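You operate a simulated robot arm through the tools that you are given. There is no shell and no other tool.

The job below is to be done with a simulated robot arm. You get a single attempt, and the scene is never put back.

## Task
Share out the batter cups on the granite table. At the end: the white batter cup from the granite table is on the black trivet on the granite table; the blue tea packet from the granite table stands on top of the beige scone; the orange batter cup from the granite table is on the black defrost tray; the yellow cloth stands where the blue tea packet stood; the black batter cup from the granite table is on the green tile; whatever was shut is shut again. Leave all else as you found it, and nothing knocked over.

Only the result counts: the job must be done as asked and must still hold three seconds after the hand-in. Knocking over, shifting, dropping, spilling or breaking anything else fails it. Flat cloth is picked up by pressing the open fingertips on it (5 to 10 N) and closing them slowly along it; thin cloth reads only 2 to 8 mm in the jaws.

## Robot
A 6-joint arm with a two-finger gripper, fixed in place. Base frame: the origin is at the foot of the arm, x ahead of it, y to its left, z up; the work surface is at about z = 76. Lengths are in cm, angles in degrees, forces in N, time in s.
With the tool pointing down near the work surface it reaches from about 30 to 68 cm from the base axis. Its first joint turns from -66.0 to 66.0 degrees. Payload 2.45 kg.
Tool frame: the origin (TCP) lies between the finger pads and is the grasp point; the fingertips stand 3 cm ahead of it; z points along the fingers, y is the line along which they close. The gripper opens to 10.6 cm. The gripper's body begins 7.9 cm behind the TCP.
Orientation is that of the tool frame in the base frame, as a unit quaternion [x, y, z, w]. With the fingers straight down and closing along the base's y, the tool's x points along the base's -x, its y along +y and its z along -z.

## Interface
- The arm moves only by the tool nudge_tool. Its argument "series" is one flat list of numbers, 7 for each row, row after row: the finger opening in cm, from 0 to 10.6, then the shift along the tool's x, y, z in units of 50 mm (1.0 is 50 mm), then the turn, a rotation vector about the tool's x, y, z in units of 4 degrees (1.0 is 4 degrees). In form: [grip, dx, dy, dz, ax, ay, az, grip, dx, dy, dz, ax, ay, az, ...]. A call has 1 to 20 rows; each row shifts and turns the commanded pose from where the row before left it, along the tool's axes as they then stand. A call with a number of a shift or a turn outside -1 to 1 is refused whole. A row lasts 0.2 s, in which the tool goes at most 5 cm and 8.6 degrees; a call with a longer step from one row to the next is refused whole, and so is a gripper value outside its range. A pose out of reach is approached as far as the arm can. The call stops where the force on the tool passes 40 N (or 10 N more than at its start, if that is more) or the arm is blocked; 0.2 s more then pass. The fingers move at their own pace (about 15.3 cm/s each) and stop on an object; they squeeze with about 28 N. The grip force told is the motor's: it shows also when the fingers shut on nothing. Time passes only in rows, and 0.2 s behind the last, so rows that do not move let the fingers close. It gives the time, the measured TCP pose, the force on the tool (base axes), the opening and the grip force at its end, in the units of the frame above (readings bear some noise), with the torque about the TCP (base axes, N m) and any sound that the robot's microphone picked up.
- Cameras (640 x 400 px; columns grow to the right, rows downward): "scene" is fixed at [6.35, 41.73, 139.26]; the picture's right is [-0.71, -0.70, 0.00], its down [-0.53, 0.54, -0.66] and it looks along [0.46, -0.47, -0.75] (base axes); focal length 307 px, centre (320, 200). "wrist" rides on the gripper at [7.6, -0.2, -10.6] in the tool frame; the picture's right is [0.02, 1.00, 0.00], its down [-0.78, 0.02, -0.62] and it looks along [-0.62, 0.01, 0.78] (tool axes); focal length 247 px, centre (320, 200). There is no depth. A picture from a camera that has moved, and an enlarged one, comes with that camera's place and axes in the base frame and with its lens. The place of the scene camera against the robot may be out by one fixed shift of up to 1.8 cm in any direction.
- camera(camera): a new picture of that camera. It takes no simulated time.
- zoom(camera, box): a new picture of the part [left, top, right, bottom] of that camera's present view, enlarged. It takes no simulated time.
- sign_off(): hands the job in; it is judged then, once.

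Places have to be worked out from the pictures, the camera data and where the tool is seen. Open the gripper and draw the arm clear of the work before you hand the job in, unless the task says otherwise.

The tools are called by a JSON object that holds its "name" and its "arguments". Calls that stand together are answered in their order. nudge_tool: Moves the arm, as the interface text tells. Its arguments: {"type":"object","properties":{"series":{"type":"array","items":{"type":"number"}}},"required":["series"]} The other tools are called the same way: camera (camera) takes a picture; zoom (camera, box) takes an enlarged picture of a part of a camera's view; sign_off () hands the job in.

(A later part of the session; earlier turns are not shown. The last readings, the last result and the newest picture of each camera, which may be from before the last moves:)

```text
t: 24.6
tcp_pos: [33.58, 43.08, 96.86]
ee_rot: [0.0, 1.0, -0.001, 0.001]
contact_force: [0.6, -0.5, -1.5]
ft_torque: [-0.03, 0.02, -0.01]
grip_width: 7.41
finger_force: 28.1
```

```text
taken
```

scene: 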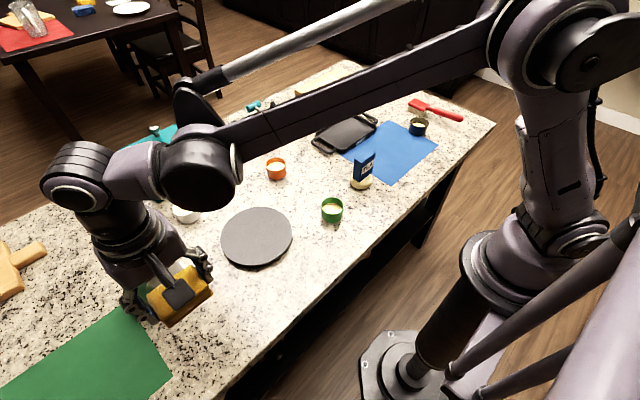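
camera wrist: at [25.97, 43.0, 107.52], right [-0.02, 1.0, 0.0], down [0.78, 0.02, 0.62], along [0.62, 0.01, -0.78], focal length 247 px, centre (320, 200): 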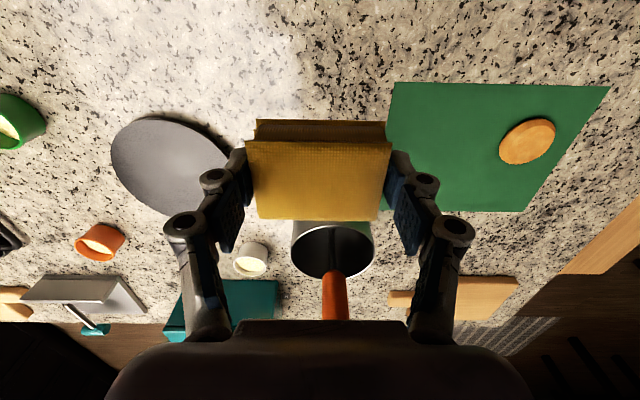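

I overshot by one row: the tool is at y 43.1 rather than 38.9. I shift back 4.2 cm and then lower toward the table.

{"name": "nudge_tool", "arguments": {"series": [6.5, -0.06, -0.82, 0, 0, 0, 0, 6.5, 0, 0, 0, 0, 0, 0, 6.5, 0, 0, 0.7, 0, 0, 0, 6.5, 0, 0, 0.9, 0, 0, 0, 6.5, 0, 0, 0.9, 0, 0, 0, 6.5, 0, 0, 0.5, 0, 0, 0, 6.5, 0, 0, 0, 0, 0, 0]}}

{"name": "camera", "arguments": {"camera": "wrist"}}

{"name": "camera", "arguments": {"camera": "scene"}}

```text
t: 26.2
tcp_pos: [34.4, 38.99, 81.88]
ee_rot: [0.0, 1.0, 0.0, 0.001]
contact_force: [0.4, 0.2, -0.7]
ft_torque: [0.01, -0.01, 0.01]
grip_width: 7.41
finger_force: 28.4
```

```text
taken
camera wrist: at [26.75, 38.81, 92.55], right [-0.02, 1.0, 0.0], down [0.78, 0.02, 0.62], along [0.62, 0.01, -0.78], focal length 247 px, centre (320, 200)
```

wrist: 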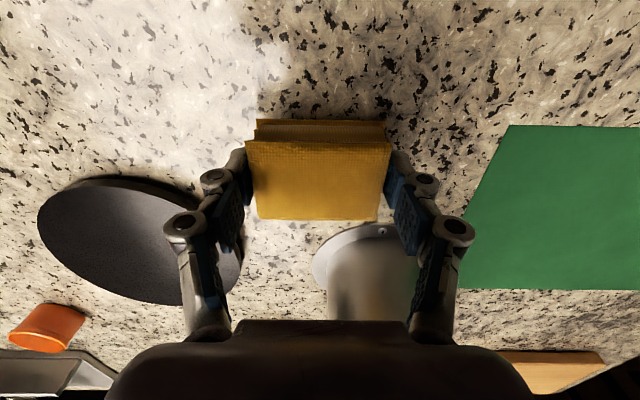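

```text
taken
```

scene: 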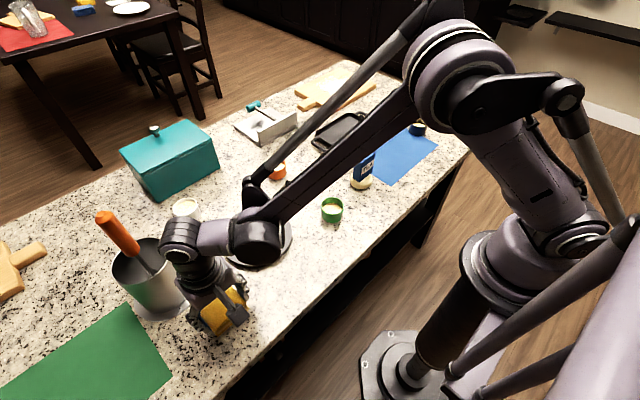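

The cloth is 2 cm above the table; I correct x by half a centimetre and lower in small steps watching the force.

{"name": "nudge_tool", "arguments": {"series": [6.5, 0.1, -0.01, 0, 0, 0, 0, 6.5, 0, 0, 0.2, 0, 0, 0, 6.5, 0, 0, 0.1, 0, 0, 0, 6.5, 0, 0, 0.04, 0, 0, 0, 6.5, 0, 0, 0, 0, 0, 0]}}

{"name": "nudge_tool", "arguments": {"series": [6.5, 0, 0, 0.04, 0, 0, 0, 6.5, 0, 0, 0, 0, 0, 0]}}

```text
t: 27.4
tcp_pos: [33.83, 39.19, 80.19]
ee_rot: [0.0, 1.0, 0.0, 0.0]
contact_force: [-0.1, -1.0, -1.0]
ft_torque: [0.01, -0.01, -0.06]
grip_width: 7.41
finger_force: 28.6
```

```text
t: 28.0
tcp_pos: [33.75, 39.08, 80.03]
ee_rot: [0.0, 1.0, 0.0, 0.001]
contact_force: [0.9, 0.4, 0.2]
ft_torque: [0.01, -0.01, 0.02]
grip_width: 7.4
finger_force: 27.7
```

Still no contact at z 80.0. I continue with 1–2 mm steps.

{"name": "nudge_tool", "arguments": {"series": [6.5, 0, 0, 0.03, 0, 0, 0, 6.5, 0, 0, 0, 0, 0, 0]}}

{"name": "nudge_tool", "arguments": {"series": [6.5, 0, 0, 0.02, 0, 0, 0, 6.5, 0, 0, 0, 0, 0, 0]}}

```text
t: 28.6
tcp_pos: [33.91, 39.12, 79.95]
ee_rot: [0.0, 1.0, -0.001, 0.001]
contact_force: [0.5, 0.2, 7.5]
ft_torque: [0.02, -0.14, -0.04]
grip_width: 7.4
finger_force: 28.1
```

```text
t: 29.2
tcp_pos: [33.81, 39.1, 79.71]
ee_rot: [-0.001, 1.0, 0.0, 0.0]
contact_force: [-0.4, -0.1, 25.2]
ft_torque: [0.0, 0.01, 0.04]
grip_width: 7.41
finger_force: 28.3
```

The cloth touches the table (25 N). I ease up a millimetre and open the fingers.

{"name": "nudge_tool", "arguments": {"series": [6.5, 0, 0, -0.02, 0, 0, 0, 7.6, 0, 0, 0, 0, 0, 0, 8.0, 0, 0, 0, 0, 0, 0, 8.8, 0, 0, 0, 0, 0, 0, 9.6, 0, 0, 0, 0, 0, 0, 9.6, 0, 0, 0, 0, 0, 0]}}

{"name": "camera", "arguments": {"camera": "wrist"}}

```text
t: 30.6
tcp_pos: [33.8, 39.12, 79.89]
ee_rot: [0.0, 1.0, 0.0, 0.001]
contact_force: [0.1, 0.2, -0.8]
ft_torque: [-0.01, 0.03, -0.01]
grip_width: 9.58
finger_force: 0.0
```

```text
taken
camera wrist: at [26.14, 38.87, 90.52], right [-0.02, 1.0, 0.0], down [0.78, 0.02, 0.62], along [0.62, 0.01, -0.78], focal length 247 px, centre (320, 200)
```

wrist: 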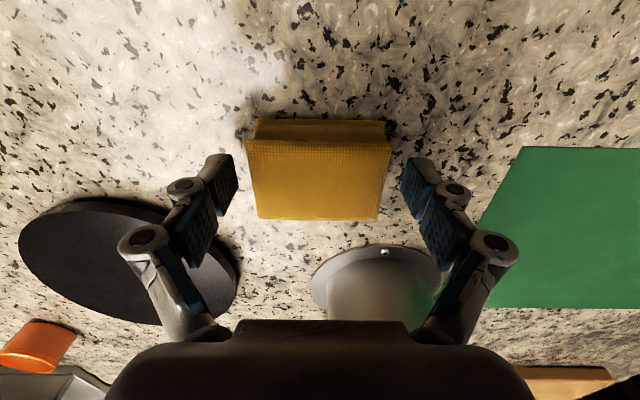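

The cloth stands free at the tea packet's old place. I lift straight up and then move over toward the white cup to measure it.

{"name": "nudge_tool", "arguments": {"series": [9.6, 0, 0, -0.3, 0, 0, 0, 9.6, 0, 0, -0.7, 0, 0, 0, 9.6, 0, 0, -0.9, 0, 0, 0, 9.6, 0, 0, -0.9, 0, 0, 0, 10.6, 0, 0, -0.7, 0, 0, 0, 10.6, -0.5, -0.6, 0, 0, 0, 0, 10.6, -0.6, -0.6, 0, 0, 0, 0, 10.6, -0.6, -0.6, 0, 0, 0, 0, 10.6, -0.3, 0, 0, 0, 0, 0, 10.6, 0, 0, 0, 0, 0, 0]}}

{"name": "camera", "arguments": {"camera": "wrist"}}

{"name": "camera", "arguments": {"camera": "scene"}}

```text
t: 32.8
tcp_pos: [43.65, 30.11, 97.32]
ee_rot: [0.0, 1.0, 0.0, 0.0]
contact_force: [-0.6, 1.2, 0.3]
ft_torque: [0.0, 0.02, 0.01]
grip_width: 10.59
finger_force: 0.1
```

```text
taken
camera wrist: at [36.07, 29.91, 108.0], right [-0.02, 1.0, 0.0], down [0.78, 0.02, 0.62], along [0.62, 0.01, -0.78], focal length 247 px, centre (320, 200)
```

wrist: 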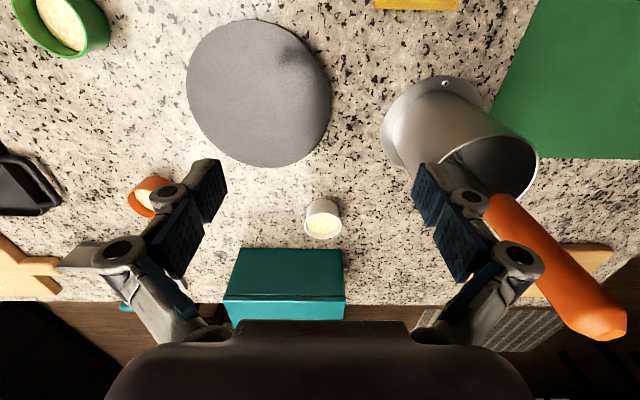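

```text
taken
```

scene: 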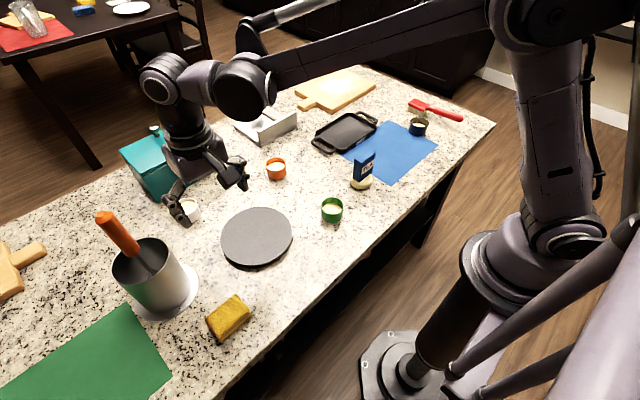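

The cloth sits where the packet stood. I zoom in on the white cup and box to measure the gap.

{"name": "zoom", "arguments": {"camera": "wrist", "box": [210, 170, 370, 330]}}

{"name": "zoom", "arguments": {"camera": "wrist", "box": [170, 10, 350, 180]}}

```text
2.50 times, centred on (290, 250) of wrist
camera zoom: at [36.07, 29.91, 108.0], right [-0.02, 1.0, 0.0], down [0.78, 0.02, 0.62], along [0.62, 0.01, -0.78], focal length 617 px, centre (395, 75)
```

zoom: 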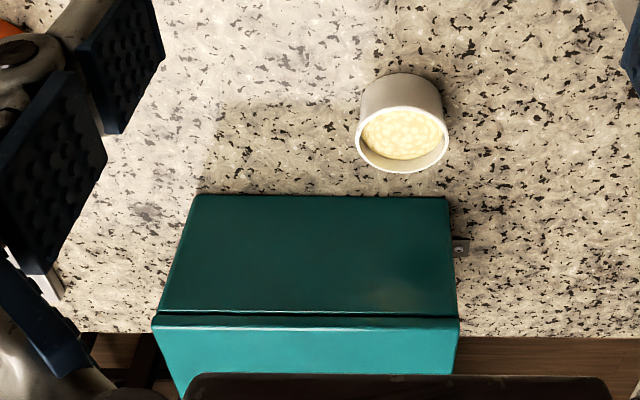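

```text
2.35 times, centred on (260, 95) of wrist
camera zoom: at [36.07, 29.91, 108.0], right [-0.02, 1.0, 0.0], down [0.78, 0.02, 0.62], along [0.62, 0.01, -0.78], focal length 581 px, centre (461, 447)
```

zoom: 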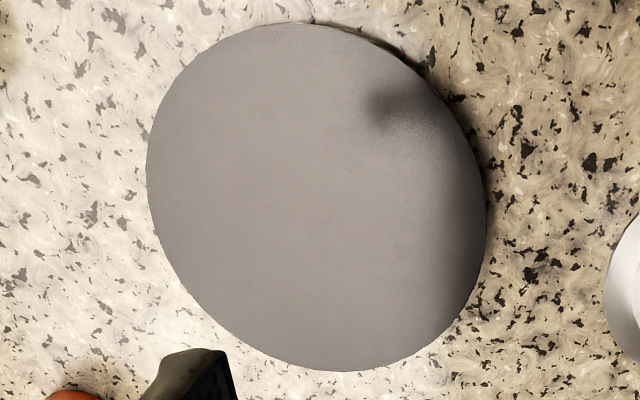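

The white cup is centred at about (64.0, 30.85), rim 6 cm, height 3.5 cm, about 71 cm from the base, so I need an outward tilt. I tilt the tool 24° about its closing axis here, well clear of everything, and check.

{"name": "nudge_tool", "arguments": {"series": [10.6, 0, 0, 0, 0, -1, 0, 10.6, 0, 0, 0, 0, -1, 0, 10.6, 0, 0, 0, 0, -1, 0, 10.6, 0, 0, 0, 0, -1, 0, 10.6, 0, 0, 0, 0, -1, 0, 10.6, 0, 0, 0, 0, -1, 0, 10.6, 0, 0, 0, 0, 0, 0]}}

{"name": "camera", "arguments": {"camera": "wrist"}}

{"name": "camera", "arguments": {"camera": "scene"}}

```text
t: 34.4
tcp_pos: [43.73, 30.19, 97.36]
ee_rot: [0.0, 0.978, 0.001, 0.21]
contact_force: [-0.4, -0.2, 0.3]
ft_torque: [0.02, 0.04, 0.0]
grip_width: 10.59
finger_force: 0.0
```

```text
taken
camera wrist: at [32.39, 29.84, 103.98], right [-0.02, 1.0, -0.01], down [0.46, 0.02, 0.89], along [0.89, 0.01, -0.46], focal length 247 px, centre (320, 200)
```

wrist: 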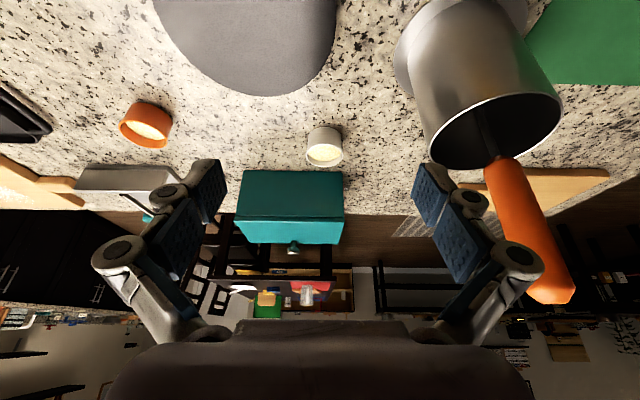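

```text
taken
```

scene: 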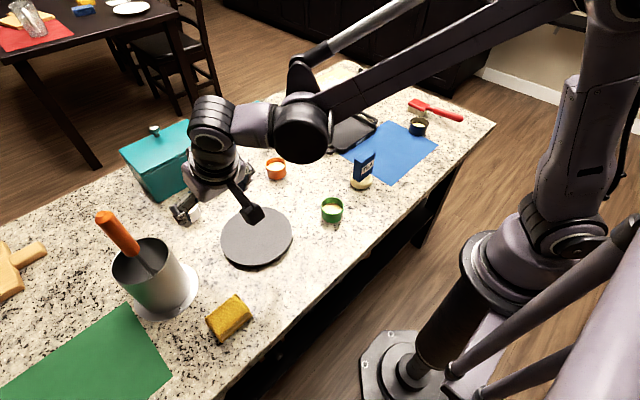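

The tilt is right and the arm is clear of the whisk. I advance toward the white cup at height with this tilt to see whether it is reachable.

{"name": "nudge_tool", "arguments": {"series": [10.6, -0.5, 0.035, 0.44, 0, 0, 0, 10.6, -0.6, 0.035, 0.53, 0, 0, 0, 10.6, -0.6, 0.035, 0.53, 0, 0, 0, 10.6, -0.5, 0.035, 0.44, 0, 0, 0, 10.6, -0.3, 0, 0.27, 0, 0, 0, 10.6, 0, 0, 0, 0, 0, 0]}}

{"name": "camera", "arguments": {"camera": "wrist"}}

{"name": "camera", "arguments": {"camera": "scene"}}

```text
t: 35.8
tcp_pos: [59.66, 30.72, 92.51]
ee_rot: [0.0, 0.978, 0.0, 0.208]
contact_force: [0.0, 0.3, 0.3]
ft_torque: [0.02, 0.02, -0.02]
grip_width: 10.58
finger_force: 0.0
```

```text
taken
camera wrist: at [48.38, 30.59, 99.21], right [-0.02, 1.0, -0.01], down [0.46, 0.02, 0.89], along [0.89, 0.01, -0.46], focal length 247 px, centre (320, 200)
```

wrist: 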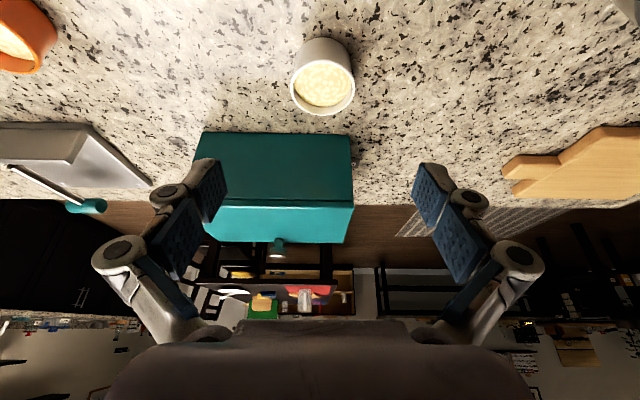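

```text
taken
```

scene: 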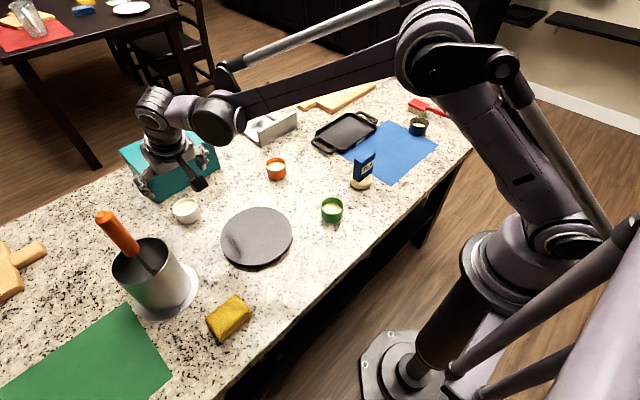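

{"name": "zoom", "arguments": {"camera": "wrist", "box": [260, 20, 388, 130]}}

```text
3.64 times, centred on (324, 75) of wrist
camera zoom: at [48.38, 30.59, 99.21], right [-0.02, 1.0, -0.01], down [0.46, 0.02, 0.89], along [0.89, 0.01, -0.46], focal length 898 px, centre (306, 654)
```

zoom: 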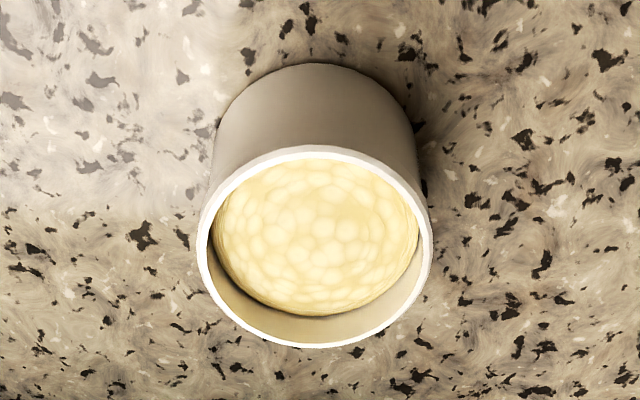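

The refined cup centre is (64.0, 30.83) with the rim at z ≈ 79.6. I slide in along the tool axis with fingers wide open, stopping partway to check reach.

{"name": "nudge_tool", "arguments": {"series": [10.6, 0.07, 0.02, 0.6, 0, 0, 0, 10.6, 0.07, 0, 0.6, 0, 0, 0, 10.6, 0.06, 0, 0.6, 0, 0, 0, 10.6, 0, 0, 0, 0, 0, 0]}}

{"name": "camera", "arguments": {"camera": "wrist"}}

{"name": "camera", "arguments": {"camera": "scene"}}

```text
t: 36.8
tcp_pos: [62.34, 30.8, 83.98]
ee_rot: [0.001, 0.978, 0.0, 0.208]
contact_force: [-0.1, -0.3, 0.1]
ft_torque: [0.01, 0.0, -0.05]
grip_width: 10.63
finger_force: 0.0
```

```text
taken
camera wrist: at [51.07, 30.66, 90.56], right [-0.02, 1.0, -0.01], down [0.46, 0.02, 0.89], along [0.89, 0.01, -0.46], focal length 247 px, centre (320, 200)
```

wrist: 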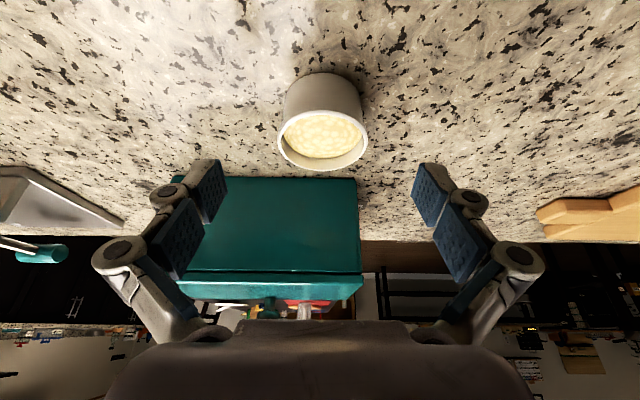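

```text
taken
```

scene: 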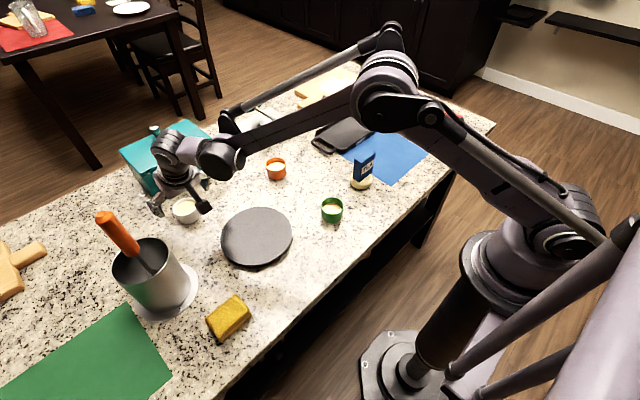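

The pose is well within reach and the cup is centred between the fingers. I slide in the last 4.5 cm and close gently.

{"name": "nudge_tool", "arguments": {"series": [10.6, 0.063, 0.0, 0.45, 0, 0, 0, 10.6, 0.063, 0, 0.45, 0, 0, 0, 10.6, 0, 0, 0, 0, 0, 0]}}

{"name": "camera", "arguments": {"camera": "wrist"}}

{"name": "zoom", "arguments": {"camera": "scene", "box": [130, 130, 250, 240]}}

```text
t: 37.6
tcp_pos: [63.88, 30.76, 79.69]
ee_rot: [0.001, 0.978, 0.0, 0.209]
contact_force: [0.5, 0.0, -1.1]
ft_torque: [0.0, -0.03, 0.0]
grip_width: 10.6
finger_force: 0.1
```

```text
taken
camera wrist: at [52.48, 30.63, 86.13], right [-0.02, 1.0, -0.01], down [0.46, 0.02, 0.89], along [0.89, 0.01, -0.46], focal length 247 px, centre (320, 200)
```

wrist: 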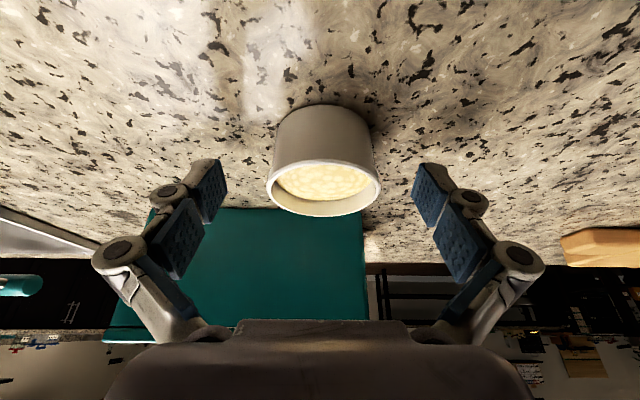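

```text
3.64 times, centred on (190, 185) of scene
camera zoom: at [6.35, 41.73, 139.26], right [-0.71, -0.7, 0.0], down [-0.53, 0.54, -0.66], along [0.46, -0.47, -0.75], focal length 1116 px, centre (793, 254)
```

zoom: 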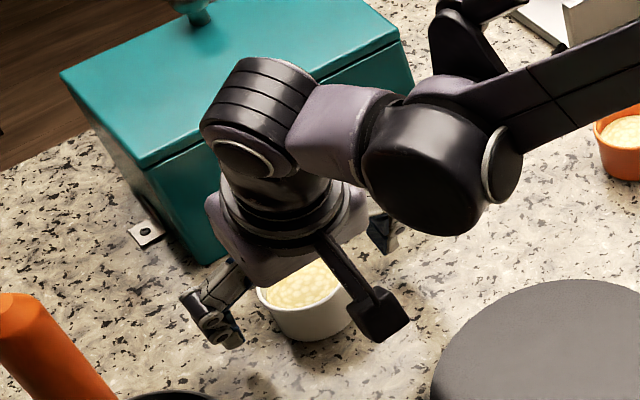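

The cup is between the pads with no contact. I close slowly on it.

{"name": "nudge_tool", "arguments": {"series": [9.0, 0, 0, 0, 0, 0, 0, 7.5, 0, 0, 0, 0, 0, 0, 6.6, 0, 0, 0, 0, 0, 0, 6.2, 0, 0, 0, 0, 0, 0, 5.8, 0, 0, 0, 0, 0, 0, 5.2, 0, 0, 0, 0, 0, 0, 5.2, 0, 0, 0, 0, 0, 0]}}

{"name": "camera", "arguments": {"camera": "wrist"}}

```text
t: 39.2
tcp_pos: [63.76, 30.74, 79.57]
ee_rot: [0.0, 0.978, 0.0, 0.21]
contact_force: [-1.3, 1.1, 3.4]
ft_torque: [0.02, 0.03, 0.05]
grip_width: 5.86
finger_force: 27.9
```

```text
taken
camera wrist: at [52.46, 30.65, 86.18], right [-0.02, 1.0, -0.01], down [0.46, 0.02, 0.89], along [0.89, 0.01, -0.46], focal length 247 px, centre (320, 200)
```

wrist: 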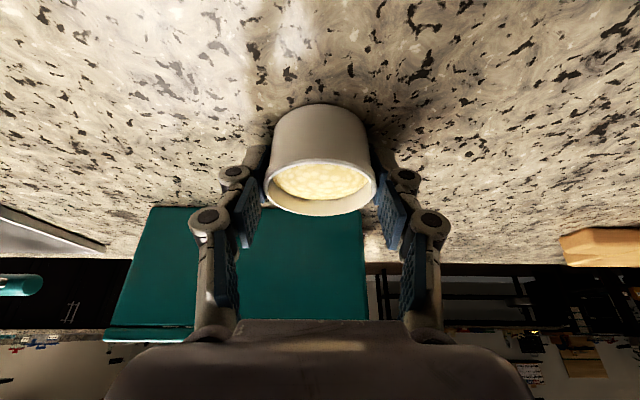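

The white cup is held firmly (5.86 cm). I lift it straight up gently, then carry it level toward the trivet centre at about (44.6, 22.6).

{"name": "nudge_tool", "arguments": {"series": [5.2, -0.041, 0, -0.091, 0, 0, 0, 5.2, -0.122, 0, -0.274, 0, 0, 0, 5.2, -0.203, 0, -0.457, 0, 0, 0, 5.2, -0.203, 0, -0.457, 0, 0, 0, 5.2, -0.122, 0, -0.274, 0, 0, 0, 5.2, 0, 0, 0, 0, 0, 0]}}

{"name": "camera", "arguments": {"camera": "wrist"}}

```text
t: 40.6
tcp_pos: [63.71, 30.78, 87.82]
ee_rot: [0.001, 0.978, -0.001, 0.208]
contact_force: [-0.1, -0.3, -1.1]
ft_torque: [0.01, 0.03, 0.01]
grip_width: 5.85
finger_force: 27.9
```

```text
taken
camera wrist: at [52.34, 30.66, 94.57], right [-0.02, 1.0, -0.01], down [0.46, 0.02, 0.89], along [0.89, 0.01, -0.46], focal length 247 px, centre (320, 200)
```

wrist: 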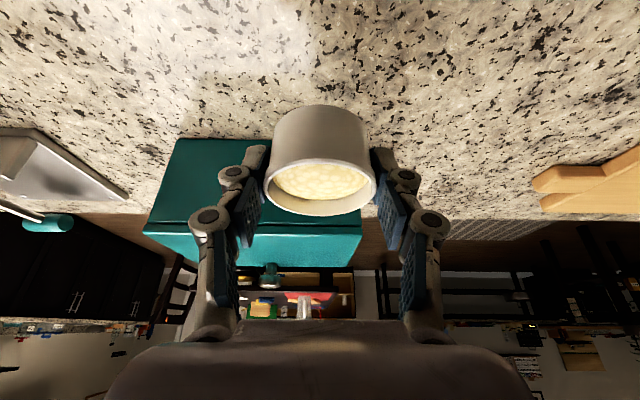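

The cup is up and level. I carry it smoothly over the trivet.

{"name": "nudge_tool", "arguments": {"series": [5.2, 0.214, -0.098, -0.095, 0, 0, 0, 5.2, 0.427, -0.197, -0.19, 0, 0, 0, 5.2, 0.57, -0.262, -0.254, 0, 0, 0, 5.2, 0.57, -0.262, -0.254, 0, 0, 0, 5.2, 0.57, -0.262, -0.254, 0, 0, 0, 5.2, 0.57, -0.262, -0.254, 0, 0, 0, 5.2, 0.427, -0.197, -0.19, 0, 0, 0, 5.2, 0.214, -0.098, -0.095, 0, 0, 0, 5.2, 0, 0, 0, 0, 0, 0]}}

{"name": "camera", "arguments": {"camera": "wrist"}}

{"name": "camera", "arguments": {"camera": "scene"}}

```text
t: 42.6
tcp_pos: [44.03, 22.73, 87.92]
ee_rot: [0.0, 0.978, 0.0, 0.208]
contact_force: [-0.3, 0.4, -1.2]
ft_torque: [-0.03, -0.01, 0.0]
grip_width: 5.84
finger_force: 28.2
```

```text
taken
camera wrist: at [32.77, 22.49, 94.53], right [-0.02, 1.0, -0.01], down [0.46, 0.02, 0.89], along [0.89, 0.01, -0.46], focal length 247 px, centre (320, 200)
```

wrist: 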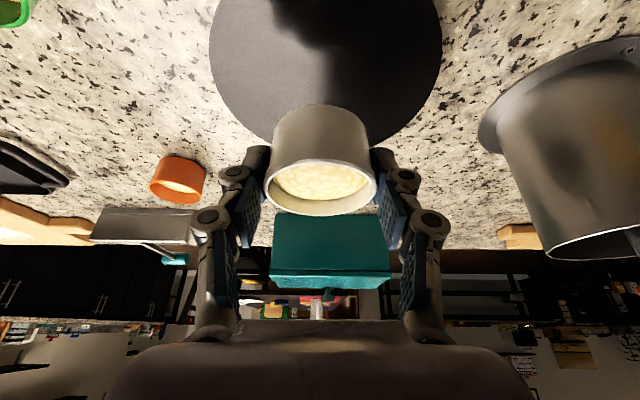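

```text
taken
```

scene: 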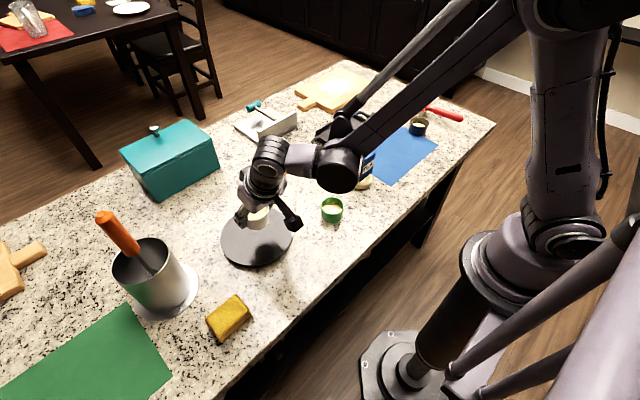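

The cup is over the middle of the trivet. I lower it to about 1 cm above the surface and then in small steps with force checks.

{"name": "nudge_tool", "arguments": {"series": [5.2, 0.15, 0, 0.336, 0, 0, 0, 5.2, 0.2, 0, 0.45, 0, 0, 0, 5.2, 0.15, 0, 0.336, 0, 0, 0, 5.2, 0.03, 0, 0.07, 0, 0, 0, 5.2, 0, 0, 0, 0, 0, 0]}}

{"name": "zoom", "arguments": {"camera": "scene", "box": [200, 170, 320, 280]}}

```text
t: 43.8
tcp_pos: [44.12, 22.87, 81.28]
ee_rot: [0.0, 0.978, 0.001, 0.209]
contact_force: [-1.5, 1.1, 16.3]
ft_torque: [0.03, 0.0, 0.19]
grip_width: 5.84
finger_force: 28.5
```

```text
3.64 times, centred on (260, 225) of scene
camera zoom: at [6.32, 41.72, 139.26], right [-0.71, -0.7, 0.0], down [-0.53, 0.54, -0.66], along [0.46, -0.47, -0.75], focal length 1116 px, centre (538, 109)
```

zoom: 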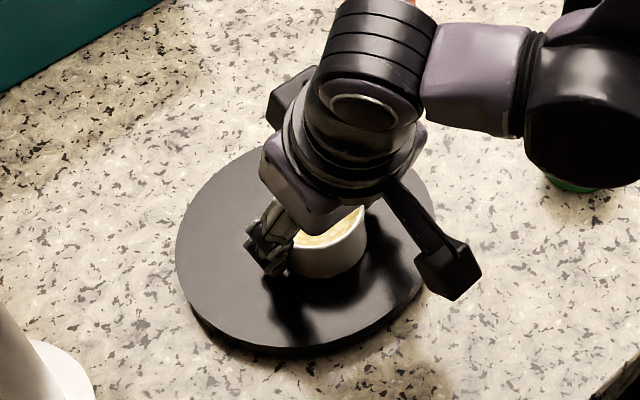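

Contact at 16 N shows the cup is on the trivet. I relieve the load by a millimetre, open slowly and look.

{"name": "nudge_tool", "arguments": {"series": [5.2, -0.008, 0, -0.016, 0, 0, 0, 6.0, 0, 0, 0, 0, 0, 0, 6.4, 0, 0, 0, 0, 0, 0, 7.2, 0, 0, 0, 0, 0, 0, 8.4, 0, 0, 0, 0, 0, 0, 9.6, 0, 0, 0, 0, 0, 0, 9.6, 0, 0, 0, 0, 0, 0]}}

{"name": "camera", "arguments": {"camera": "wrist"}}

{"name": "zoom", "arguments": {"camera": "scene", "box": [200, 170, 320, 280]}}

```text
t: 45.4
tcp_pos: [44.23, 22.73, 81.39]
ee_rot: [0.0, 0.978, 0.0, 0.209]
contact_force: [-0.1, 0.6, -1.0]
ft_torque: [0.01, -0.07, 0.03]
grip_width: 9.61
finger_force: 0.0
```

```text
taken
camera wrist: at [32.85, 22.56, 88.02], right [-0.02, 1.0, -0.01], down [0.46, 0.02, 0.89], along [0.89, 0.01, -0.46], focal length 247 px, centre (320, 200)
```

wrist: 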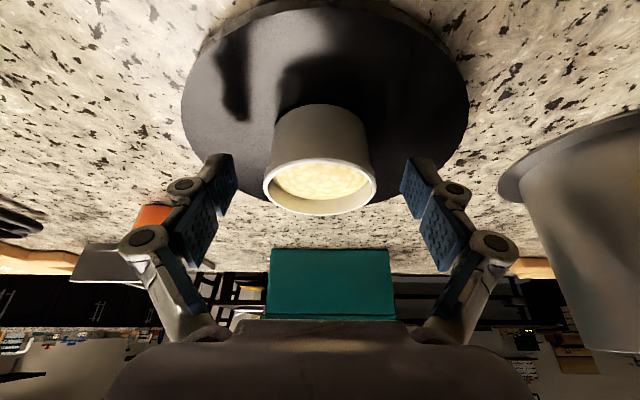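

```text
3.64 times, centred on (260, 225) of scene
camera zoom: at [6.35, 41.73, 139.26], right [-0.71, -0.7, 0.0], down [-0.53, 0.54, -0.66], along [0.46, -0.47, -0.75], focal length 1116 px, centre (538, 109)
```

zoom: 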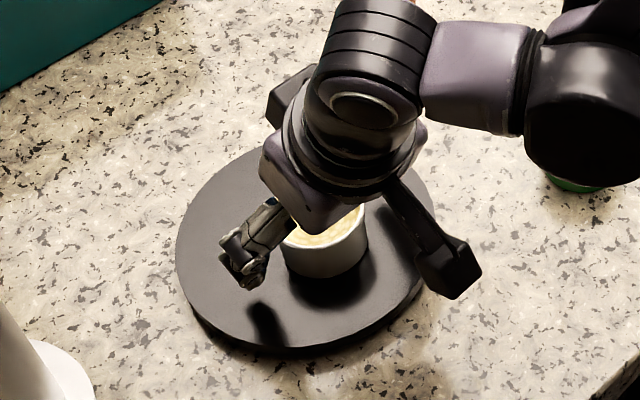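

The white cup stands on the trivet. I withdraw along the tool axis, straighten the tool and move toward the orange cup.

{"name": "nudge_tool", "arguments": {"series": [9.6, 0, 0, -0.3, 0, 0, 0, 9.6, 0, 0, -0.8, 0, 0, 0, 10.6, 0, 0, -0.9, 0, 0, 0, 10.6, 0, 0, -0.9, 0, 0, 0, 10.6, 0, 0, 0, 0, 1, 0, 10.6, 0, 0, 0, 0, 1, 0, 10.6, 0, 0, 0, 0, 1, 0, 10.6, 0, 0, 0, 0, 1, 0, 10.6, 0, 0, 0, 0, 1, 0, 10.6, 0, 0, 0, 0, 1, 0, 10.6, -0.5, -0.6, 0, 0, 0, 0, 10.6, -0.6, -0.7, 0, 0, 0, 0, 10.6, -0.6, -0.7, 0, 0, 0, 0, 10.6, -0.6, -0.7, 0, 0, 0, 0, 10.6, -0.3, -0.7, 0, 0, 0, 0, 10.6, 0, -0.2, 0, 0, 0, 0, 10.6, 0, 0, 0, 0, 0, 0]}}

{"name": "camera", "arguments": {"camera": "wrist"}}

{"name": "camera", "arguments": {"camera": "scene"}}

```text
t: 49.0
tcp_pos: [51.45, 4.78, 94.84]
ee_rot: [0.0, 1.0, 0.001, 0.001]
contact_force: [-0.3, 0.0, 0.2]
ft_torque: [0.02, 0.0, 0.0]
grip_width: 10.62
finger_force: 0.1
```

```text
taken
camera wrist: at [43.7, 4.58, 105.57], right [-0.02, 1.0, 0.0], down [0.78, 0.02, 0.62], along [0.62, 0.01, -0.78], focal length 247 px, centre (320, 200)
```

wrist: 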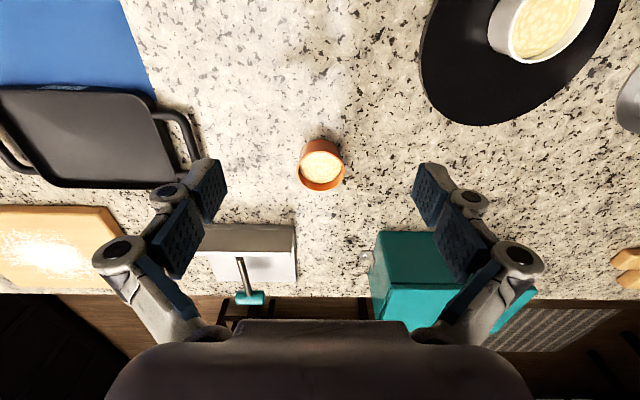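

```text
taken
```

scene: 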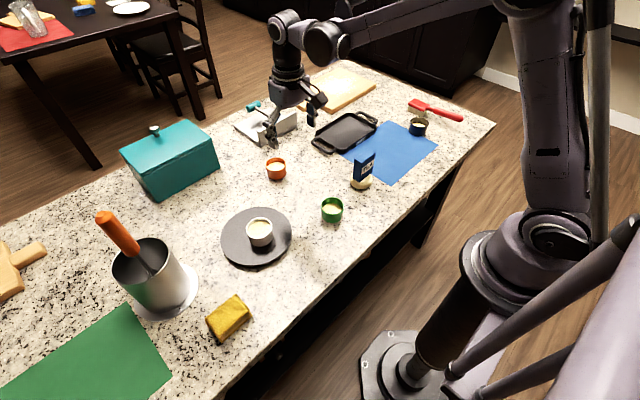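

{"name": "zoom", "arguments": {"camera": "wrist", "box": [270, 120, 370, 210]}}

{"name": "zoom", "arguments": {"camera": "wrist", "box": [0, 70, 220, 210]}}

```text
4.44 times, centred on (320, 165) of wrist
camera zoom: at [43.7, 4.58, 105.57], right [-0.02, 1.0, 0.0], down [0.78, 0.02, 0.62], along [0.62, 0.01, -0.78], focal length 1098 px, centre (320, 356)
```

zoom: 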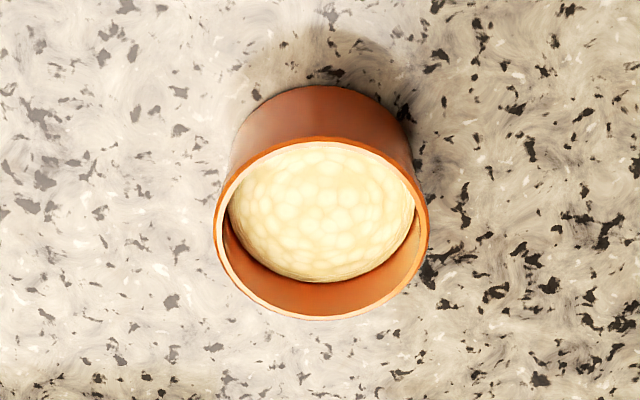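

```text
2.86 times, centred on (110, 140) of wrist
camera zoom: at [43.7, 4.58, 105.57], right [-0.02, 1.0, 0.0], down [0.78, 0.02, 0.62], along [0.62, 0.01, -0.78], focal length 706 px, centre (920, 371)
```

zoom: 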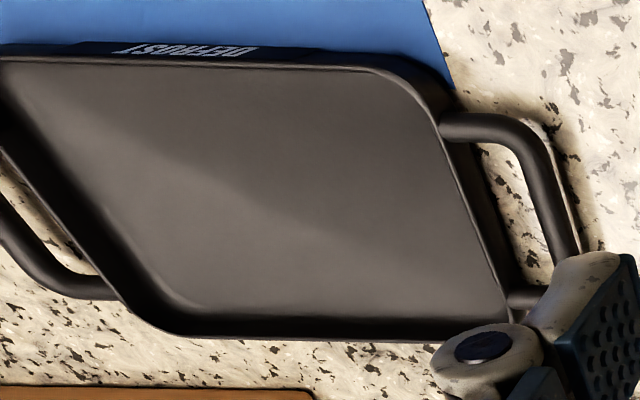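

The orange cup centre is (60.0, 4.85), same size as the white cup, and the tray interior is centred near (57.4, -23). I move over the cup and descend partway.

{"name": "nudge_tool", "arguments": {"series": [10.6, -0.57, 0.0, 0.5, 0, 0, 0, 10.6, -0.57, 0.0, 0.6, 0, 0, 0, 10.6, -0.56, 0.01, 0.5, 0, 0, 0, 10.6, 0, 0, 0, 0, 0, 0]}}

{"name": "camera", "arguments": {"camera": "wrist"}}

```text
t: 50.0
tcp_pos: [59.83, 4.69, 86.94]
ee_rot: [0.001, 1.0, 0.0, 0.0]
contact_force: [0.9, -0.4, 0.3]
ft_torque: [0.0, 0.0, 0.01]
grip_width: 10.6
finger_force: 0.1
```

```text
taken
camera wrist: at [52.22, 4.61, 97.61], right [-0.02, 1.0, 0.0], down [0.78, 0.02, 0.62], along [0.62, 0.01, -0.78], focal length 247 px, centre (320, 200)
```

wrist: 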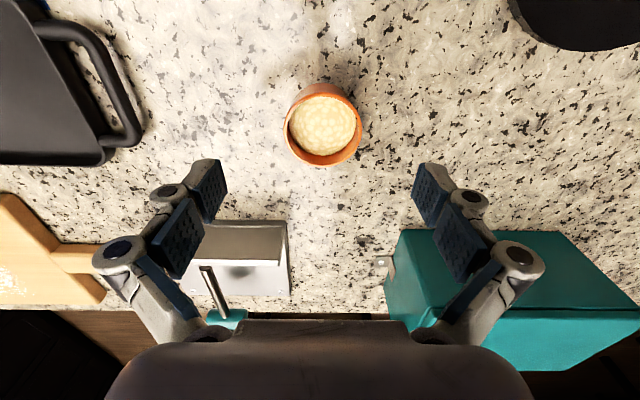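

The cup centre is confirmed at (59.95, 4.9). I shift 2 mm, descend fully and close slowly.

{"name": "nudge_tool", "arguments": {"series": [10.6, -0.02, 0.035, 0.4, 0, 0, 0, 10.6, 0, 0, 0.6, 0, 0, 0, 10.6, 0, 0, 0.45, 0, 0, 0, 10.6, 0, 0, 0, 0, 0, 0, 8.5, 0, 0, 0, 0, 0, 0, 7.2, 0, 0, 0, 0, 0, 0, 6.5, 0, 0, 0, 0, 0, 0, 6.1, 0, 0, 0, 0, 0, 0, 5.7, 0, 0, 0, 0, 0, 0, 5.2, 0, 0, 0, 0, 0, 0, 5.2, 0, 0, 0, 0, 0, 0]}}

{"name": "camera", "arguments": {"camera": "wrist"}}

```text
t: 52.4
tcp_pos: [60.11, 4.85, 79.63]
ee_rot: [0.001, 1.0, -0.001, 0.0]
contact_force: [0.6, 1.8, 3.9]
ft_torque: [0.05, 0.02, -0.01]
grip_width: 5.91
finger_force: 27.7
```

```text
taken
camera wrist: at [52.42, 4.72, 90.22], right [-0.02, 1.0, 0.0], down [0.78, 0.02, 0.62], along [0.62, 0.01, -0.78], focal length 247 px, centre (320, 200)
```

wrist: 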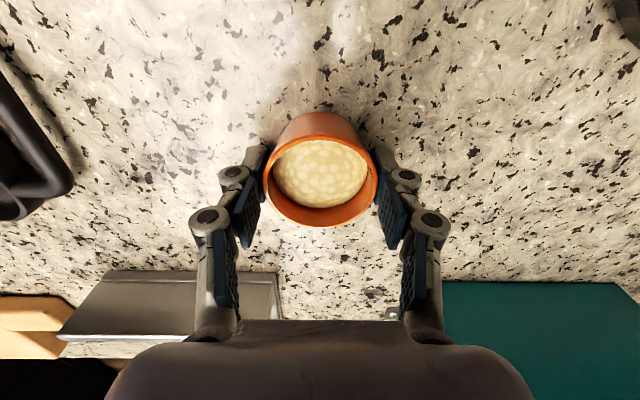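

The orange cup is held (5.91 cm). I lift it and carry it level to above the defrost tray.

{"name": "nudge_tool", "arguments": {"series": [5.2, 0, 0, -0.1, 0, 0, 0, 5.2, 0, 0, -0.3, 0, 0, 0, 5.2, 0, 0, -0.5, 0, 0, 0, 5.2, 0, 0, -0.5, 0, 0, 0, 5.2, 0, 0, -0.2, 0, 0, 0, 5.2, 0.021, -0.223, 0, 0, 0, 0, 5.2, 0.042, -0.446, 0, 0, 0, 0, 5.2, 0.062, -0.67, 0, 0, 0, 0, 5.2, 0.068, -0.725, 0, 0, 0, 0, 5.2, 0.068, -0.725, 0, 0, 0, 0, 5.2, 0.068, -0.725, 0, 0, 0, 0, 5.2, 0.068, -0.725, 0, 0, 0, 0, 5.2, 0.062, -0.67, 0, 0, 0, 0, 5.2, 0.042, -0.446, 0, 0, 0, 0, 5.2, 0.021, -0.223, 0, 0, 0, 0, 5.2, 0, 0, 0, 0, 0, 0]}}

{"name": "camera", "arguments": {"camera": "wrist"}}

{"name": "camera", "arguments": {"camera": "scene"}}

```text
t: 55.8
tcp_pos: [57.4, -23.11, 87.36]
ee_rot: [0.0, 1.0, 0.001, 0.002]
contact_force: [-0.8, -1.4, -1.5]
ft_torque: [-0.02, -0.01, 0.0]
grip_width: 5.86
finger_force: 27.8
```

```text
taken
camera wrist: at [49.63, -23.22, 98.03], right [-0.02, 1.0, 0.0], down [0.78, 0.02, 0.62], along [0.62, 0.01, -0.78], focal length 247 px, centre (320, 200)
```

wrist: 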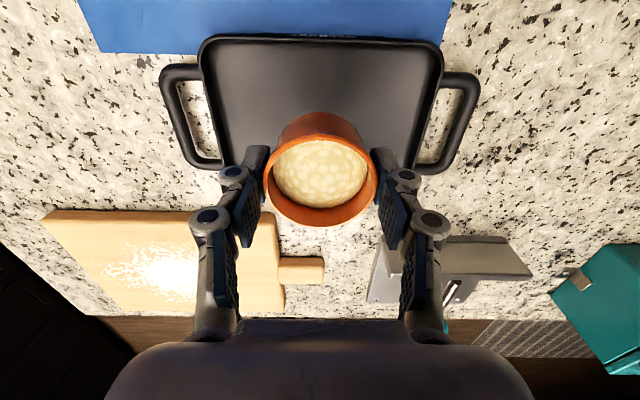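

```text
taken
```

scene: 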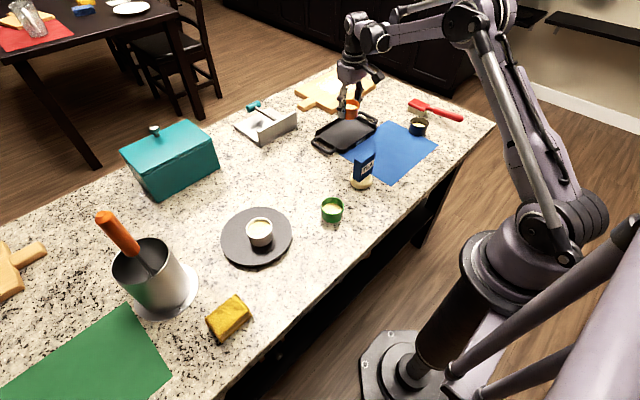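

The cup is centred over the tray. I lower it to about 1 cm above the tray floor and then in small steps.

{"name": "nudge_tool", "arguments": {"series": [5.2, 0, 0, 0.2, 0, 0, 0, 5.2, 0, 0, 0.45, 0, 0, 0, 5.2, 0, 0, 0.4, 0, 0, 0, 5.2, 0, 0, 0.15, 0, 0, 0, 5.2, 0, 0, 0, 0, 0, 0]}}

{"name": "nudge_tool", "arguments": {"series": [5.2, 0, 0, 0.05, 0, 0, 0, 5.2, 0, 0, 0, 0, 0, 0]}}

```text
t: 57.0
tcp_pos: [57.35, -22.96, 81.34]
ee_rot: [0.0, 1.0, 0.0, 0.001]
contact_force: [0.2, -1.0, -0.7]
ft_torque: [0.0, 0.04, 0.05]
grip_width: 5.87
finger_force: 27.7
```

```text
t: 57.6
tcp_pos: [57.31, -22.94, 81.03]
ee_rot: [-0.001, 1.0, 0.0, 0.001]
contact_force: [-0.3, -0.8, -2.1]
ft_torque: [0.01, 0.0, -0.02]
grip_width: 5.91
finger_force: 28.2
```

No contact yet at z 81.0. I keep stepping down by about 2 mm.

{"name": "nudge_tool", "arguments": {"series": [5.2, 0, 0, 0.04, 0, 0, 0, 5.2, 0, 0, 0, 0, 0, 0]}}

{"name": "nudge_tool", "arguments": {"series": [5.2, 0, 0, 0.04, 0, 0, 0, 5.2, 0, 0, 0, 0, 0, 0]}}

{"name": "zoom", "arguments": {"camera": "scene", "box": [290, 60, 410, 170]}}

```text
t: 58.2
tcp_pos: [57.24, -22.96, 80.99]
ee_rot: [0.001, 1.0, 0.001, 0.0]
contact_force: [0.0, -0.9, -1.3]
ft_torque: [-0.01, 0.02, 0.01]
grip_width: 5.88
finger_force: 28.1
```

```text
t: 58.8
tcp_pos: [57.31, -22.93, 80.82]
ee_rot: [0.0, 1.0, 0.0, 0.001]
contact_force: [0.2, 0.5, -1.5]
ft_torque: [0.04, 0.01, 0.02]
grip_width: 5.87
finger_force: 28.2
```

```text
3.64 times, centred on (350, 115) of scene
camera zoom: at [6.35, 41.73, 139.26], right [-0.71, -0.7, 0.0], down [-0.53, 0.54, -0.66], along [0.46, -0.47, -0.75], focal length 1116 px, centre (211, 509)
```

zoom: 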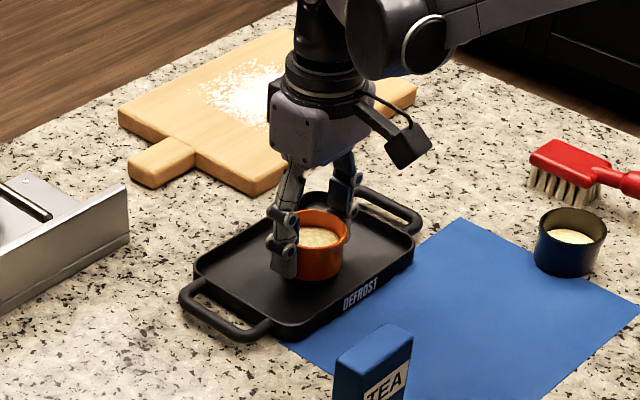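

Still in air at z 80.8, close above the tray floor. I continue with small steps.

{"name": "nudge_tool", "arguments": {"series": [5.2, 0, 0, 0.04, 0, 0, 0, 5.2, 0, 0, 0, 0, 0, 0]}}

{"name": "nudge_tool", "arguments": {"series": [5.2, 0, 0, 0.03, 0, 0, 0, 5.2, 0, 0, 0, 0, 0, 0]}}

```text
t: 59.4
tcp_pos: [57.22, -22.92, 80.46]
ee_rot: [0.0, 1.0, 0.0, 0.001]
contact_force: [0.8, 0.7, -0.9]
ft_torque: [-0.02, 0.06, -0.02]
grip_width: 5.89
finger_force: 27.7
```

```text
t: 60.0
tcp_pos: [57.36, -22.94, 80.36]
ee_rot: [0.001, 1.0, 0.0, 0.0]
contact_force: [0.8, 0.2, -1.1]
ft_torque: [-0.02, 0.01, 0.02]
grip_width: 5.86
finger_force: 27.9
```

No contact yet at z 80.36. Next steps of 1.5 mm each.

{"name": "nudge_tool", "arguments": {"series": [5.2, 0, 0, 0.03, 0, 0, 0, 5.2, 0, 0, 0, 0, 0, 0]}}

{"name": "nudge_tool", "arguments": {"series": [5.2, 0, 0, 0.03, 0, 0, 0, 5.2, 0, 0, 0, 0, 0, 0]}}

```text
t: 60.6
tcp_pos: [57.39, -22.9, 80.11]
ee_rot: [0.0, 1.0, 0.0, 0.002]
contact_force: [-0.7, -1.0, -0.8]
ft_torque: [-0.02, 0.02, -0.02]
grip_width: 5.9
finger_force: 28.1
```

```text
t: 61.2
tcp_pos: [57.33, -22.9, 80.18]
ee_rot: [-0.001, 1.0, 0.001, 0.001]
contact_force: [-0.3, -0.4, -0.7]
ft_torque: [-0.02, 0.04, -0.02]
grip_width: 5.86
finger_force: 28.8
```

The tray floor must be thin; I go on stepping by 1 mm.

{"name": "nudge_tool", "arguments": {"series": [5.2, 0, 0, 0.02, 0, 0, 0, 5.2, 0, 0, 0, 0, 0, 0]}}

{"name": "nudge_tool", "arguments": {"series": [5.2, 0, 0, 0.02, 0, 0, 0, 5.2, 0, 0, 0, 0, 0, 0]}}

```text
t: 61.8
tcp_pos: [57.37, -22.92, 79.92]
ee_rot: [0.001, 1.0, 0.0, 0.001]
contact_force: [-0.6, 0.1, -1.2]
ft_torque: [0.02, -0.01, -0.01]
grip_width: 5.91
finger_force: 27.9
```

```text
t: 62.4
tcp_pos: [57.28, -22.96, 79.95]
ee_rot: [0.0, 1.0, 0.0, 0.001]
contact_force: [-0.7, 0.1, 14.1]
ft_torque: [-0.01, -0.01, -0.06]
grip_width: 5.87
finger_force: 28.3
```

Contact at z ≈ 79.9 (14 N): the cup rests on the tray floor. I ease up half a millimetre and open slowly.

{"name": "nudge_tool", "arguments": {"series": [5.2, 0, 0, -0.012, 0, 0, 0, 6.0, 0, 0, 0, 0, 0, 0, 6.4, 0, 0, 0, 0, 0, 0, 7.2, 0, 0, 0, 0, 0, 0, 8.2, 0, 0, 0, 0, 0, 0, 9.0, 0, 0, 0, 0, 0, 0, 9.0, 0, 0, 0, 0, 0, 0]}}

{"name": "camera", "arguments": {"camera": "wrist"}}

{"name": "zoom", "arguments": {"camera": "scene", "box": [290, 60, 410, 170]}}

```text
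t: 64.0
tcp_pos: [57.31, -22.95, 80.07]
ee_rot: [0.0, 1.0, 0.0, 0.0]
contact_force: [0.3, -0.1, 0.5]
ft_torque: [0.01, 0.01, -0.02]
grip_width: 9.04
finger_force: 0.1
```

```text
taken
camera wrist: at [49.64, -23.12, 90.59], right [-0.02, 1.0, 0.0], down [0.78, 0.02, 0.62], along [0.62, 0.01, -0.78], focal length 247 px, centre (320, 200)
```

wrist: 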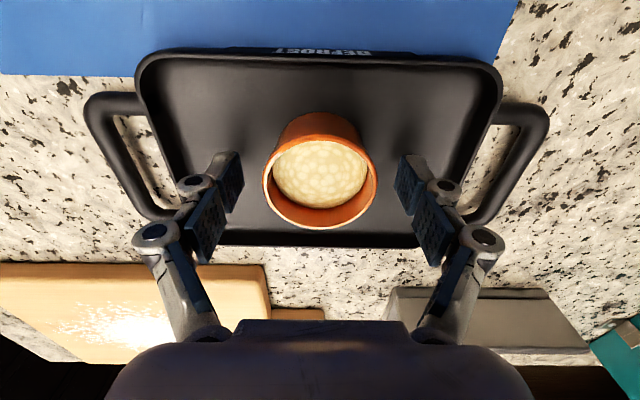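

```text
3.64 times, centred on (350, 115) of scene
camera zoom: at [6.35, 41.73, 139.26], right [-0.71, -0.7, 0.0], down [-0.53, 0.54, -0.66], along [0.46, -0.47, -0.75], focal length 1116 px, centre (211, 509)
```

zoom: 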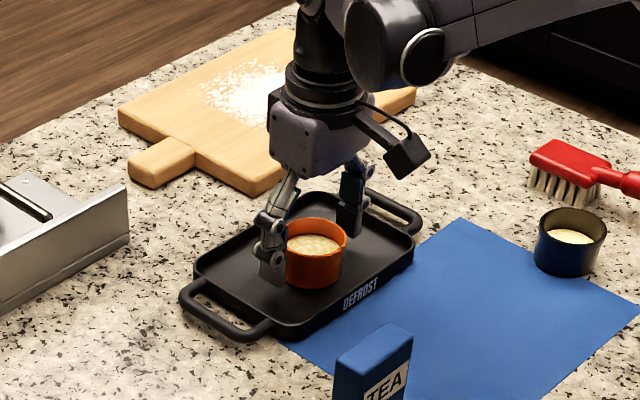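

The orange cup stands on the tray. I rise straight up and go over toward the black cup, estimated near (41.4, -40.4), to measure it and the brush beside it.

{"name": "nudge_tool", "arguments": {"series": [9.0, 0, 0, -0.3, 0, 0, 0, 9.0, 0, 0, -0.8, 0, 0, 0, 9.0, 0, 0, -0.9, 0, 0, 0, 9.6, 0, 0, -0.9, 0, 0, 0, 10.6, 0.7, -0.5, 0, 0, 0, 0, 10.6, 0.7, -0.6, 0, 0, 0, 0, 10.6, 0.7, -0.6, 0, 0, 0, 0, 10.6, 0.7, -0.6, 0, 0, 0, 0, 10.6, 0.6, -0.5, 0, 0, 0, 0, 10.6, 0.4, -0.3, 0, 0, 0, 0, 10.6, 0, 0, 0, 0, 0, 0]}}

{"name": "camera", "arguments": {"camera": "wrist"}}

{"name": "camera", "arguments": {"camera": "scene"}}

```text
t: 66.4
tcp_pos: [38.26, -38.33, 94.5]
ee_rot: [-0.001, 1.0, 0.0, 0.001]
contact_force: [0.2, 0.5, 0.3]
ft_torque: [-0.02, 0.01, 0.02]
grip_width: 10.59
finger_force: 0.0
```

```text
taken
camera wrist: at [30.62, -38.54, 105.04], right [-0.02, 1.0, 0.0], down [0.78, 0.02, 0.62], along [0.62, 0.01, -0.78], focal length 247 px, centre (320, 200)
```

wrist: 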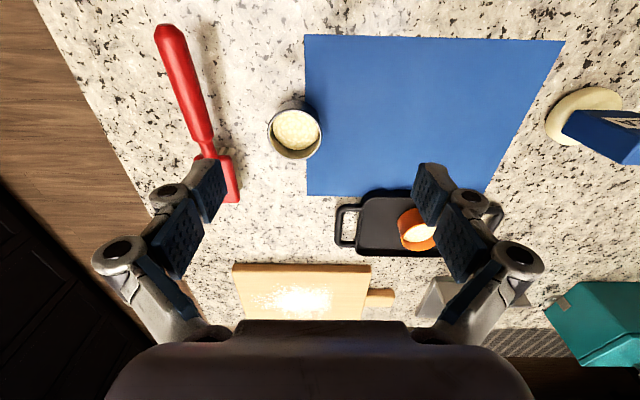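

```text
taken
```

scene: 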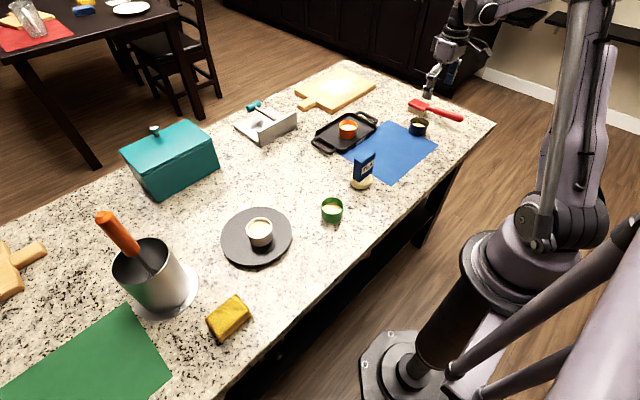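

{"name": "zoom", "arguments": {"camera": "wrist", "box": [140, 10, 350, 210]}}

{"name": "zoom", "arguments": {"camera": "wrist", "box": [250, 80, 340, 170]}}

```text
2.00 times, centred on (245, 110) of wrist
camera zoom: at [30.62, -38.54, 105.04], right [-0.02, 1.0, 0.0], down [0.78, 0.02, 0.62], along [0.62, 0.01, -0.78], focal length 494 px, centre (470, 380)
```

zoom: 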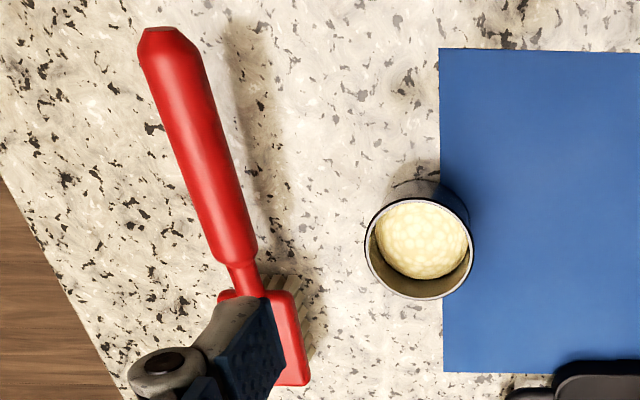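

```text
4.44 times, centred on (295, 125) of wrist
camera zoom: at [30.62, -38.54, 105.04], right [-0.02, 1.0, 0.0], down [0.78, 0.02, 0.62], along [0.62, 0.01, -0.78], focal length 1098 px, centre (431, 533)
```

zoom: 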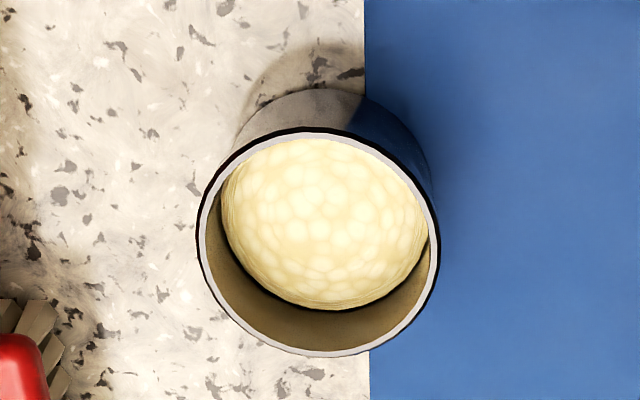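

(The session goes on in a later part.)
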